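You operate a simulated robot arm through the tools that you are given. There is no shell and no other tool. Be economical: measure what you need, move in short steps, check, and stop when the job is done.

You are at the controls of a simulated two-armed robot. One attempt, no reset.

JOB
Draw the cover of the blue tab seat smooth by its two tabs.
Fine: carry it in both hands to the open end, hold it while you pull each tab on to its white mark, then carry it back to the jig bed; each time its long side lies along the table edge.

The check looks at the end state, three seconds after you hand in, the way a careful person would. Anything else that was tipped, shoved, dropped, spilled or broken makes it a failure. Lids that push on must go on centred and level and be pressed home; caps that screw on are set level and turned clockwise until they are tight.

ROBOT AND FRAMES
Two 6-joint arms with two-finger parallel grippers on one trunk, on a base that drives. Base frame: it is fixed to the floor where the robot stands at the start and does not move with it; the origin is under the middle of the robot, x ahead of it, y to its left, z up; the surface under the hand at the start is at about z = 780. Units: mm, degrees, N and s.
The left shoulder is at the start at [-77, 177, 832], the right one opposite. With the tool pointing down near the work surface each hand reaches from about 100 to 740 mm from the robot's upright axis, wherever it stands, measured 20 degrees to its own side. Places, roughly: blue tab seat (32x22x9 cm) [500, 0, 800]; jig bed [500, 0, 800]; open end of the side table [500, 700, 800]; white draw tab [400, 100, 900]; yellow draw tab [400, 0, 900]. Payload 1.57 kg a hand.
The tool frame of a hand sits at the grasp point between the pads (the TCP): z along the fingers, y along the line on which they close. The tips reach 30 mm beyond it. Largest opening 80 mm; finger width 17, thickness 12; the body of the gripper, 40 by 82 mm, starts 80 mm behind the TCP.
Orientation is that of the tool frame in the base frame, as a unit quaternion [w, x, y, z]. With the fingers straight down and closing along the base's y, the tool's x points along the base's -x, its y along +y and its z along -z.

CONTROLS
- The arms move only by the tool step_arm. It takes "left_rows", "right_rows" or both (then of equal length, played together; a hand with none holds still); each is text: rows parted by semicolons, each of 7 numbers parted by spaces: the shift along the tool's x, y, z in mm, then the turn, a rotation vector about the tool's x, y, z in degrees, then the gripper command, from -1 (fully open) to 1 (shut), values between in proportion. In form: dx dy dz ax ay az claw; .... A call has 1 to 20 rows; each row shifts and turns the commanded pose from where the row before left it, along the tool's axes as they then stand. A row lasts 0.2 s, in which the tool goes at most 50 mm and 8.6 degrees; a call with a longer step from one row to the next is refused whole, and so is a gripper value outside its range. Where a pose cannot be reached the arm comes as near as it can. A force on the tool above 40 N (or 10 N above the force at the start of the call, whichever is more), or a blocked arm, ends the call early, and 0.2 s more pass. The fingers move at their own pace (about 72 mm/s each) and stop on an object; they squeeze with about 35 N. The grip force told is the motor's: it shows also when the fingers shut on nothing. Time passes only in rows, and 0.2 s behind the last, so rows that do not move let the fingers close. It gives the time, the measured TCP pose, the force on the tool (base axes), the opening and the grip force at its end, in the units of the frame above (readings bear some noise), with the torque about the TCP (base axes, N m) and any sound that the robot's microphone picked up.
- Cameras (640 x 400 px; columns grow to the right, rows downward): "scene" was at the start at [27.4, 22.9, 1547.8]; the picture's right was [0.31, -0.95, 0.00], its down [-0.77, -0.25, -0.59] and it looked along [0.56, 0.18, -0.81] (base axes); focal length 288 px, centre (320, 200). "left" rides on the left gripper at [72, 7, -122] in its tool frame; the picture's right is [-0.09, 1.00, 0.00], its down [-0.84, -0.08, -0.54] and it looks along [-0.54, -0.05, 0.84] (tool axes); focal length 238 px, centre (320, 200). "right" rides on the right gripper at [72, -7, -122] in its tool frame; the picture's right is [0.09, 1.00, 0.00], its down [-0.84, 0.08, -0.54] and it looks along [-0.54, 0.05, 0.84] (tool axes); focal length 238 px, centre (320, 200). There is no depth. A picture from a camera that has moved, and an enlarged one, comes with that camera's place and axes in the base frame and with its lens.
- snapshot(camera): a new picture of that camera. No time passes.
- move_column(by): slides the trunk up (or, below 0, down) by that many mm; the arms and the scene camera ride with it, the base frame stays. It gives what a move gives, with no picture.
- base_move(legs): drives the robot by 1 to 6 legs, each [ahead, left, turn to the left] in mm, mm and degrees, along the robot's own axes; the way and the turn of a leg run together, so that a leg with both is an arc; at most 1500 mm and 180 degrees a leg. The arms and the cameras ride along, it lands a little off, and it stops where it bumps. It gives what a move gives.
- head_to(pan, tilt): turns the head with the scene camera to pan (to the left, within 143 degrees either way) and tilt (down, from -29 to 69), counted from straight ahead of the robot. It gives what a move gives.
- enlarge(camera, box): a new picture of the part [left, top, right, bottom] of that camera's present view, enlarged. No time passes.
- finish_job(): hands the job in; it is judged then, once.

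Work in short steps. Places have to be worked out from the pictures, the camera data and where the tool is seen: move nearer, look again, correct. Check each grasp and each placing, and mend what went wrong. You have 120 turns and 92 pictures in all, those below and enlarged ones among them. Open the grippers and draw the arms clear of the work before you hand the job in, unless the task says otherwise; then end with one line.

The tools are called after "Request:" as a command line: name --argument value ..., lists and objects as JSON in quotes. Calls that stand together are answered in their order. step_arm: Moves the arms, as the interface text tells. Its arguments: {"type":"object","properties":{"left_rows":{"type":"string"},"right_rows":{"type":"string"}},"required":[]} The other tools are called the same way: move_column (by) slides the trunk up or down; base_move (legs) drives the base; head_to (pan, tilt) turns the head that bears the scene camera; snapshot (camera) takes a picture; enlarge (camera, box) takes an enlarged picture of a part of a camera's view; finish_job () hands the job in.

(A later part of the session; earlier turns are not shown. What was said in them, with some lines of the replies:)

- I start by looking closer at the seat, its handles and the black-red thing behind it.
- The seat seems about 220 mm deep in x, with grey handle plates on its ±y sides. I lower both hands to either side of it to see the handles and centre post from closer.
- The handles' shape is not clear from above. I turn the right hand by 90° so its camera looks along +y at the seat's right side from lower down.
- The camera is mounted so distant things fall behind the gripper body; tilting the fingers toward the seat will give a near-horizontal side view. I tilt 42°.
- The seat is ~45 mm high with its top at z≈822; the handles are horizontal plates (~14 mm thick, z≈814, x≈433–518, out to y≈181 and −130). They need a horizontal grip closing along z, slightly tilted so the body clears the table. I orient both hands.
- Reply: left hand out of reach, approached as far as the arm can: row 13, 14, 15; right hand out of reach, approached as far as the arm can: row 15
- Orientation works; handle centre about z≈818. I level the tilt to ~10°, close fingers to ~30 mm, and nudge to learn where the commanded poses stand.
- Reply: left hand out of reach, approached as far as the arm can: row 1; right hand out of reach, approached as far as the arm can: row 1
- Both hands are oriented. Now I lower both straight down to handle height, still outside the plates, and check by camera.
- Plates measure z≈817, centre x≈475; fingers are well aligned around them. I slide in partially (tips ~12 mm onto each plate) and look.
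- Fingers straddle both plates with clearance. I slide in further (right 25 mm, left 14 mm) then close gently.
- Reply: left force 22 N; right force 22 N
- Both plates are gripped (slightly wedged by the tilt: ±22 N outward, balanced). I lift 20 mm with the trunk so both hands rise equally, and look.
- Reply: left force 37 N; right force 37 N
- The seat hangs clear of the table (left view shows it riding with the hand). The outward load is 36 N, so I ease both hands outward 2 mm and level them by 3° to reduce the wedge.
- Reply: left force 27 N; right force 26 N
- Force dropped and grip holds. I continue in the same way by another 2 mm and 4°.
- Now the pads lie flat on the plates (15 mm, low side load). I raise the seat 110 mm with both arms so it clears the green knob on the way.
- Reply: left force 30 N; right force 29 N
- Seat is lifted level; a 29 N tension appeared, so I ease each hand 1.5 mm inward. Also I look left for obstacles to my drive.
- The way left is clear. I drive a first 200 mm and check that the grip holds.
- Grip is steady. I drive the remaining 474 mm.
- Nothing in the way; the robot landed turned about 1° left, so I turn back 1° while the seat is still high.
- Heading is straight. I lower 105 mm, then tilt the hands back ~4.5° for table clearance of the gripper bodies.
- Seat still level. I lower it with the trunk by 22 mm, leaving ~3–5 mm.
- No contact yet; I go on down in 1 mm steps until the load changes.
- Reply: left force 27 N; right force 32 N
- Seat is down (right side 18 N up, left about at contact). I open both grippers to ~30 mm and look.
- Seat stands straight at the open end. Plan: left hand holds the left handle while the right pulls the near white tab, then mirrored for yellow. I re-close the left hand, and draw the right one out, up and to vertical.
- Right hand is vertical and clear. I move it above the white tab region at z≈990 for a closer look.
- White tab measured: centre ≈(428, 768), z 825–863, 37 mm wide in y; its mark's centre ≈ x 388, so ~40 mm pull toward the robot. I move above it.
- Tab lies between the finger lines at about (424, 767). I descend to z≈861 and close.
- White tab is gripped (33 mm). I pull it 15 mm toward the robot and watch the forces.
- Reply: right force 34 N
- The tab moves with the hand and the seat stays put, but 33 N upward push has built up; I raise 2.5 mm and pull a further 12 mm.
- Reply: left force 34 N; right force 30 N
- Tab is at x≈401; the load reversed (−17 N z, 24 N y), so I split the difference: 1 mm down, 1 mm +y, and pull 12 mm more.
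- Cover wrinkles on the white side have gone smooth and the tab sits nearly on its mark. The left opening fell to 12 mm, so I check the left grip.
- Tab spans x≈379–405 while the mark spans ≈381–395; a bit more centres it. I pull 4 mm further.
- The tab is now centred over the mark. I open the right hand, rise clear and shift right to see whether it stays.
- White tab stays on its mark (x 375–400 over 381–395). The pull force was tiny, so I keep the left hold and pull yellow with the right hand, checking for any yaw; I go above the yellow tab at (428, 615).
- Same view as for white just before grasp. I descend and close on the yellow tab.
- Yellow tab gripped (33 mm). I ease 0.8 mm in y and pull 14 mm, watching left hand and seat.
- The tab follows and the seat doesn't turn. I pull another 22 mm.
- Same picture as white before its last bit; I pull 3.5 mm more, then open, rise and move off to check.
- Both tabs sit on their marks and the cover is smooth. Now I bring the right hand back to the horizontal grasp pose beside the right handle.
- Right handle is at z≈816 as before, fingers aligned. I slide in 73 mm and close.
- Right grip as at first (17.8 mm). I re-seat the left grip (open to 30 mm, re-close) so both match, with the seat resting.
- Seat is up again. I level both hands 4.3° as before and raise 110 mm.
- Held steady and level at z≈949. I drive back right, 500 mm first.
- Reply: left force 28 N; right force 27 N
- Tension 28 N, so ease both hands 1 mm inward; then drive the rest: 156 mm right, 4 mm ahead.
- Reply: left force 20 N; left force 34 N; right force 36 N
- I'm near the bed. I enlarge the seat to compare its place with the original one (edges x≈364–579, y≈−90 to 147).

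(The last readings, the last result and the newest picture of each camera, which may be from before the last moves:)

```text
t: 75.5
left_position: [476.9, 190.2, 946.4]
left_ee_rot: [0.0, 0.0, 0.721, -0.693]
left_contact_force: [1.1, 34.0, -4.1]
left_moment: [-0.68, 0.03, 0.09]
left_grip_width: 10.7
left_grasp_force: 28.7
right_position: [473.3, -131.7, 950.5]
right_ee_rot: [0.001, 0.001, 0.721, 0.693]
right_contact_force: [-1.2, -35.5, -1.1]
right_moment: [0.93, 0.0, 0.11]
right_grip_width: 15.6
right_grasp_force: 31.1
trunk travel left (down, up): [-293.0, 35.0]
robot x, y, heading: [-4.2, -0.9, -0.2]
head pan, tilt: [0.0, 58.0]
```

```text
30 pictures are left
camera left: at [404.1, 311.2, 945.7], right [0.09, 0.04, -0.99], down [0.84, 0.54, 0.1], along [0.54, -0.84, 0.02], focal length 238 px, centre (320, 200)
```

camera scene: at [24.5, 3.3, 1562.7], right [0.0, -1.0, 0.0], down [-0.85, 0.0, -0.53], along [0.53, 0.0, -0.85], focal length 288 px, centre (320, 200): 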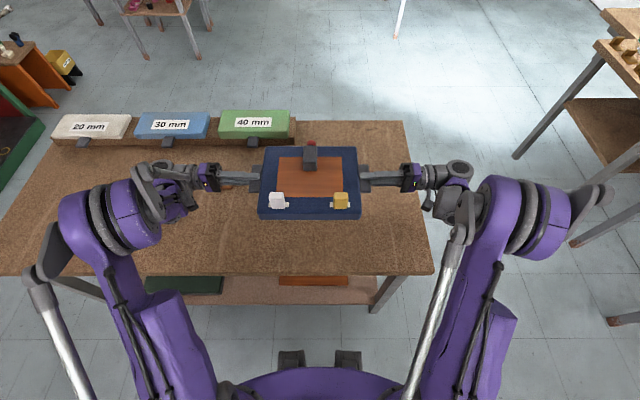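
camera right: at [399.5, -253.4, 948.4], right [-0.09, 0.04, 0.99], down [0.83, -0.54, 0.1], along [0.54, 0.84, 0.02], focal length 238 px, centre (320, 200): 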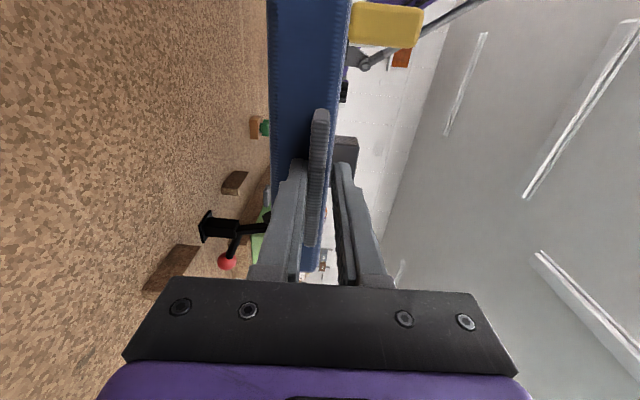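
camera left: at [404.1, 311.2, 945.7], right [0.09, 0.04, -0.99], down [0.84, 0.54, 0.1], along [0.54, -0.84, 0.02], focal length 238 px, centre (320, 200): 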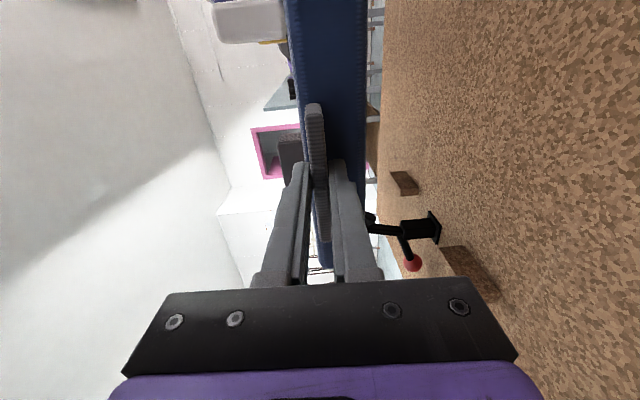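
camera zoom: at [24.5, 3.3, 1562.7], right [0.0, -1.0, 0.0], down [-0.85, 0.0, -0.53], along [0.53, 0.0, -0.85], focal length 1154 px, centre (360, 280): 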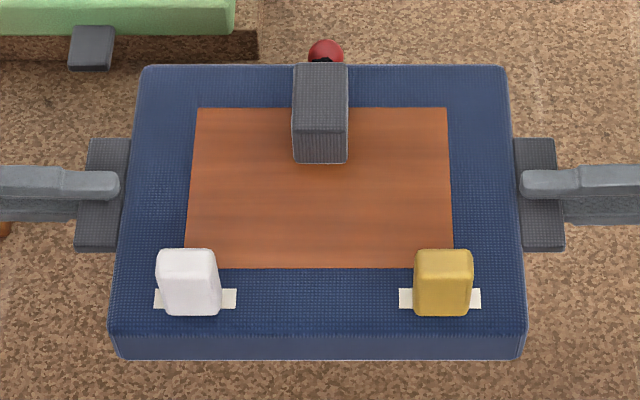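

Marks' centre now (392.3, 29.4) versus originally (391.5, 30.2), and level in yaw: on place. I lower ~105 mm and tilt the hands back 4.3°.

Request:
step_arm --right_rows "0 -10.6 0 0 0 0 1;0 -10.6 0.3 0 0 0 1;0 -10.6 0.3 0 0 0 1;0 -10.6 0.3 0 0 0 1;0 -10.6 0.4 0 0 0 1;0 -10.6 0.4 0 0 0 1;0 -10.6 0.4 0 0 0 1;0 -10.6 0.4 0 0 0 1;0 -10.6 0.4 0 0 0 1;0 -10.6 0.4 0 0 0 1;0 0 0 1.5 0 0 1;0 0 0 1.5 0 0 1;0 0 0 1.3 0 0 1;0 0 0 0 0 0 1" --left_rows "0 10.3 0 0 0 0 1;0 10.3 0.3 0 0 0 1;0 10.3 0.3 0 0 0 1;0 10.3 0.3 0 0 0 1;0 10.3 0.4 0 0 0 1;0 10.3 0.4 0 0 0 1;0 10.3 0.4 0 0 0 1;0 10.3 0.4 0 0 0 1;0 10.3 0.4 0 0 0 1;0 10.3 0.4 0 0 0 1;0 0 0 -1.5 0 0 1;0 0 0 -1.5 0 0 1;0 0 0 -1.3 0 0 1;0 0 0 0 0 0 1"

Request:
snapshot --camera "right"

Request:
snapshot --camera "left"

```text
t: 78.5
left_position: [476.5, 189.6, 844.2]
left_ee_rot: [-0.001, 0.002, 0.746, -0.665]
left_contact_force: [0.1, -33.1, -3.4]
left_moment: [-0.75, -0.31, -0.03]
left_grip_width: 12.2
left_grasp_force: 29.3
right_position: [471.9, -133.0, 844.8]
right_ee_rot: [0.0, 0.001, 0.746, 0.666]
right_contact_force: [0.7, 32.5, -2.6]
right_moment: [0.87, 0.25, 0.05]
right_grip_width: 17.7
right_grasp_force: 31.9
trunk travel left (down, up): [-293.0, 35.0]
robot x, y, heading: [-2.0, 3.2, 0.1]
head pan, tilt: [0.0, 58.0]
```

```text
29 pictures are left
camera right: at [398.4, -254.3, 851.6], right [-0.09, 0.11, 0.99], down [0.84, -0.53, 0.14], along [0.54, 0.84, -0.05], focal length 238 px, centre (320, 200)
```

right: 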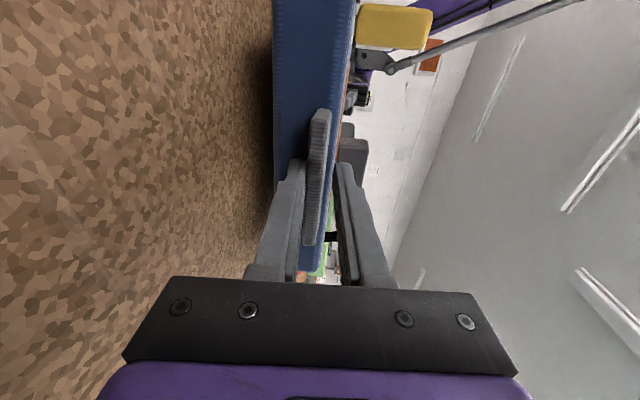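

```text
28 pictures are left
camera left: at [404.6, 311.3, 851.5], right [0.09, 0.11, -0.99], down [0.84, 0.53, 0.14], along [0.54, -0.84, -0.05], focal length 238 px, centre (320, 200)
```

left: 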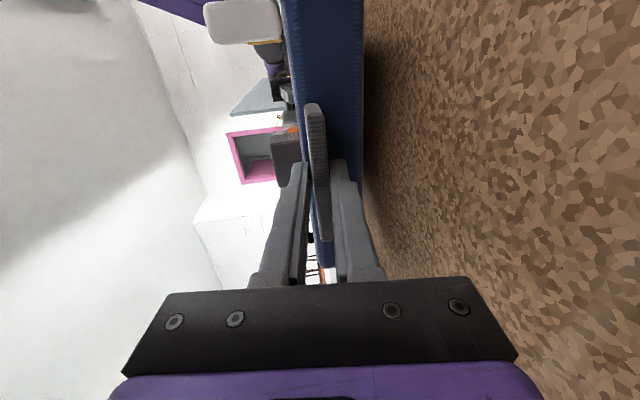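

Still level. One more scene check of the seat against the back stops before setting down.

Request:
enlarge --camera "scene" --box '[240, 130, 380, 230]'

```text
4.00 times, centred on (310, 180) of scene
camera zoom: at [24.5, 3.5, 1562.7], right [0.0, -1.0, 0.0], down [-0.85, 0.0, -0.53], along [0.53, 0.0, -0.85], focal length 1154 px, centre (360, 280)
```

zoom: 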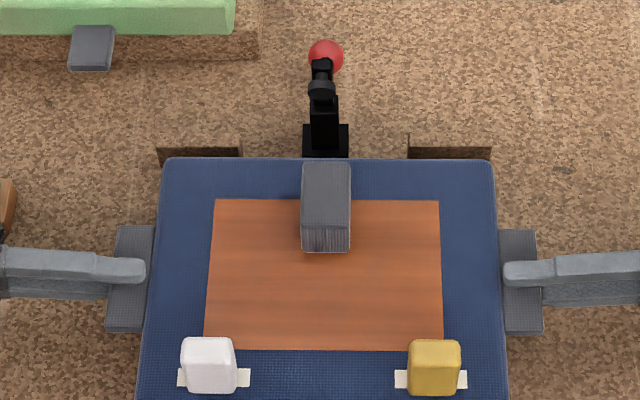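

Position matches the original (391, 29.6). I lower 21 mm with the trunk, then creep down to contact.

Request:
move_column --by -21

Request:
step_arm --right_rows "0 -1 0.3 0 0 0 1;0 -1 0.3 0 0 0 1;0 -1 0 0 0 0 1;0 0 0 0 0 0 1" --left_rows "0 1 0.3 0 0 0 1;0 1 0.3 0 0 0 1;0 1 0 0 0 0 1;0 0 0 0 0 0 1"

```text
t: 79.2
left_position: [477.2, 190.8, 822.0]
left_ee_rot: [0.0, -0.001, 0.747, -0.665]
left_contact_force: [4.4, -24.6, -3.5]
left_moment: [-0.75, -0.19, 0.51]
left_grip_width: 12.2
left_grasp_force: 29.0
right_position: [473.4, -131.9, 822.8]
right_ee_rot: [0.001, 0.0, 0.746, 0.666]
right_contact_force: [-4.7, 24.6, -1.9]
right_moment: [0.87, 0.21, 0.93]
right_grip_width: 17.4
right_grasp_force: 32.9
trunk travel left (down, up): [-272.0, 56.0]
robot x, y, heading: [-3.7, 4.5, -0.2]
head pan, tilt: [0.0, 58.0]
```

```text
t: 80.2
left_position: [476.4, 191.2, 820.0]
left_ee_rot: [0.001, -0.001, 0.747, -0.665]
left_contact_force: [2.8, 7.3, -2.5]
left_moment: [-0.67, -0.18, 0.38]
left_grip_width: 12.3
left_grasp_force: 29.2
right_position: [472.7, -132.0, 821.1]
right_ee_rot: [0.002, 0.003, 0.747, 0.665]
right_contact_force: [-2.9, -7.4, -1.6]
right_moment: [0.73, 0.16, 0.62]
right_grip_width: 12.3
right_grasp_force: 29.4
trunk travel left (down, up): [-272.0, 56.0]
robot x, y, heading: [1.7, 4.0, -0.2]
head pan, tilt: [0.0, 58.0]
```

No contact yet; continue down 1 mm at a time.

Request:
step_arm --right_rows "0 -1 0 0 0 0 1;0 -1 0 0 0 0 1;0 0 0 0 0 0 1" --left_rows "0 1 0 0 0 0 1;0 1 0 0 0 0 1;0 0 0 0 0 0 1"

```text
t: 81.0
left_position: [476.8, 191.2, 819.4]
left_ee_rot: [0.001, -0.001, 0.746, -0.666]
left_contact_force: [-2.3, 20.5, -2.5]
left_moment: [-0.65, 0.01, -0.24]
left_grip_width: 12.1
left_grasp_force: 29.5
right_position: [473.1, -132.3, 818.2]
right_ee_rot: [0.002, 0.003, 0.746, 0.666]
right_contact_force: [2.8, -21.9, -2.4]
right_moment: [0.64, -0.05, -0.51]
right_grip_width: 12.3
right_grasp_force: 29.6
trunk travel left (down, up): [-272.0, 56.0]
robot x, y, heading: [-0.4, 8.5, -0.0]
head pan, tilt: [0.0, 58.0]
```

Request:
step_arm --right_rows "0 -1 -0.3 0 0 0 1;0 -0.7 0 0 0 0 1;0 0 0 0 0 0 1" --left_rows "0 1 -0.3 0 0 0 1;0 0.7 0 0 0 0 1;0 0 0 0 0 0 1"

Request:
snapshot --camera "left"

Request:
snapshot --camera "right"

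```text
t: 81.8
left_position: [476.5, 191.3, 816.2]
left_ee_rot: [0.001, 0.0, 0.746, -0.666]
left_contact_force: [-3.0, 18.8, 3.2]
left_moment: [-0.79, 0.22, -0.35]
left_grip_width: 12.3
left_grasp_force: 29.2
right_position: [472.0, -132.6, 818.6]
right_ee_rot: [0.002, 0.001, 0.746, 0.666]
right_contact_force: [8.4, -17.6, 7.0]
right_moment: [0.84, 0.24, -0.69]
right_grip_width: 12.2
right_grasp_force: 29.6
trunk travel left (down, up): [-272.0, 56.0]
robot x, y, heading: [-1.2, 3.6, -0.2]
head pan, tilt: [0.0, 58.0]
```

```text
26 pictures are left
camera left: at [404.1, 312.3, 824.8], right [0.09, 0.11, -0.99], down [0.84, 0.53, 0.14], along [0.54, -0.84, -0.05], focal length 238 px, centre (320, 200)
```

left: 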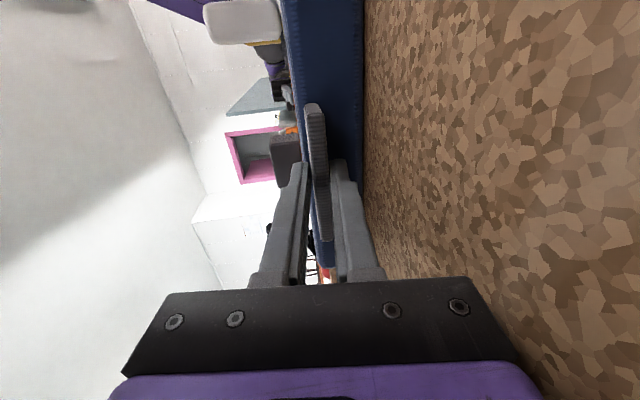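

```text
25 pictures are left
camera right: at [399.7, -254.7, 823.9], right [-0.09, 0.11, 0.99], down [0.83, -0.53, 0.14], along [0.54, 0.84, -0.04], focal length 238 px, centre (320, 200)
```

right: 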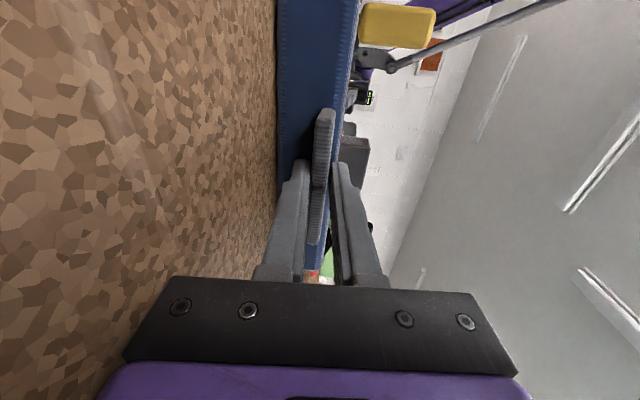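

The seat rests on the table (vertical loads turned positive). I open just to ~24 mm and back both hands out level 70 mm.

Request:
step_arm --right_rows "0 0 0 0 0 0 0.6;0 0 0 0 0 0 0.4;0 0 0 0 0 0 0.4;0 -0.7 -6 0 0 0 0.4;0 -1.5 -13 0 0 0 0.4;0 -2.1 -18.5 0 0 0 0.4;0 -2.1 -18.5 0 0 0 0.4;0 -1.5 -13 0 0 0 0.4" --left_rows "0 0 0 0 0 0 0.6;0 0 0 0 0 0 0.4;0 0 0 0 0 0 0.4;0 0.7 -6 0 0 0 0.4;0 1.5 -13 0 0 0 0.4;0 1.7 -15 0 0 0 0.4;0 1.3 -12 0 0 0 0.4;0 0 0 0 0 0 0.4"

Request:
snapshot --camera "scene"

```text
t: 83.6
left_position: [478.0, 237.3, 815.3]
left_ee_rot: [0.003, -0.001, 0.747, -0.665]
left_contact_force: [-0.2, 0.1, 0.9]
left_moment: [0.0, 0.0, 0.0]
left_grip_width: 23.8
left_grasp_force: 0.2
right_position: [472.2, -202.4, 813.5]
right_ee_rot: [0.001, 0.002, 0.747, 0.665]
right_contact_force: [-0.1, -0.5, -0.8]
right_moment: [0.02, -0.05, 0.01]
right_grip_width: 24.1
right_grasp_force: 0.0
trunk travel left (down, up): [-272.0, 56.0]
robot x, y, heading: [-1.5, 3.6, -0.0]
head pan, tilt: [0.0, 58.0]
```

```text
24 pictures are left
camera scene: at [24.8, 3.2, 1539.3], right [0.0, -1.0, 0.0], down [-0.85, 0.0, -0.53], along [0.53, 0.0, -0.85], focal length 288 px, centre (320, 200)
```

scene: 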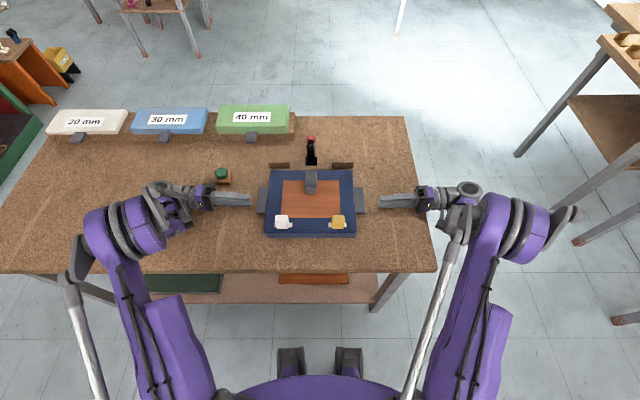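

Hands are clear of the handles. I raise both straight up 150 mm, open, and check the final state.

Request:
step_arm --right_rows "0 25 -2.8 0 0 0 0.4;0 25 -2.8 0 0 0 0.4;0 25 -2.8 0 0 0 0;0 25 -2.8 0 0 0 -0.5;0 25 -2.8 0 0 0 -1;0 25 -2.8 0 0 0 -1" --left_rows "0 -25 -2.8 0 0 0 0.4;0 -25 -2.8 0 0 0 0.4;0 -25 -2.8 0 0 0 0;0 -25 -2.8 0 0 0 -0.5;0 -25 -2.8 0 0 0 -1;0 -25 -2.8 0 0 0 -1"

Request:
enlarge --camera "scene" --box '[190, 120, 400, 270]'

Request:
enlarge --camera "scene" --box '[250, 160, 370, 245]'

Request:
snapshot --camera "right"

```text
t: 85.0
left_position: [481.9, 228.6, 966.6]
left_ee_rot: [0.003, -0.002, 0.747, -0.665]
left_contact_force: [1.3, -0.1, 0.6]
left_moment: [-0.02, 0.0, 0.03]
left_grip_width: 80.0
left_grasp_force: 0.0
left hand out of reach, approached as far as the arm can: row 2, 3, 5
right_position: [468.4, -200.3, 968.6]
right_ee_rot: [0.002, 0.001, 0.747, 0.665]
right_contact_force: [0.1, 0.2, -0.7]
right_moment: [0.03, 0.01, 0.0]
right_grip_width: 80.0
right_grasp_force: 0.1
trunk travel left (down, up): [-272.0, 56.0]
robot x, y, heading: [-0.2, 6.3, -0.1]
head pan, tilt: [0.0, 58.0]
```

```text
2.67 times, centred on (295, 195) of scene
camera zoom: at [24.1, 3.5, 1539.3], right [0.0, -1.0, 0.0], down [-0.85, 0.0, -0.53], along [0.53, 0.0, -0.85], focal length 769 px, centre (387, 213)
```

zoom: 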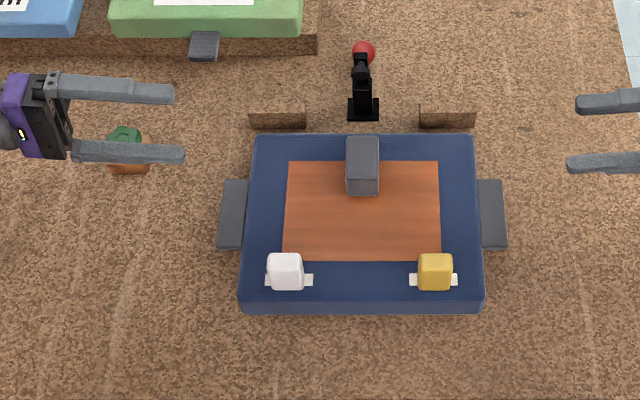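

```text
4.71 times, centred on (310, 202) of scene
camera zoom: at [24.1, 3.5, 1539.3], right [0.0, -1.0, 0.0], down [-0.85, 0.0, -0.53], along [0.53, 0.0, -0.85], focal length 1357 px, centre (367, 188)
```

zoom: 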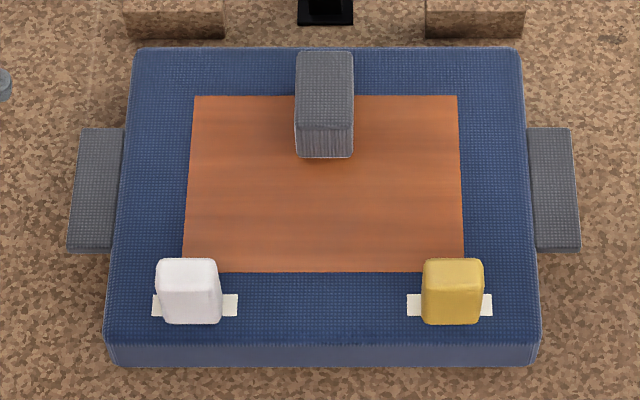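

```text
21 pictures are left
camera right: at [395.5, -321.7, 975.7], right [-0.09, 0.11, 0.99], down [0.83, -0.53, 0.14], along [0.54, 0.84, -0.04], focal length 238 px, centre (320, 200)
```

right: 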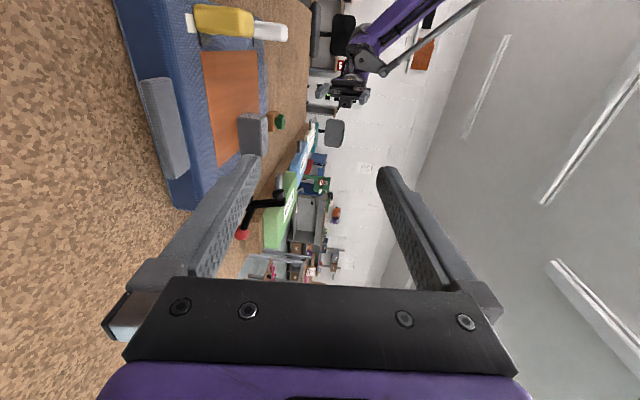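

The seat lies back at its original spot (marks centre (390, 30)), square with the edge, both tabs on their marks, cover smooth, hands open and clear. I hand in.

Request:
finish_job

```text
The job is handed in.
```

The blue tab seat's cover is drawn smooth: both tabs are on their white marks, and the seat is back on the jig bed within about 2 mm of where it started, its long side along the table edge. Nothing else was seen to move.
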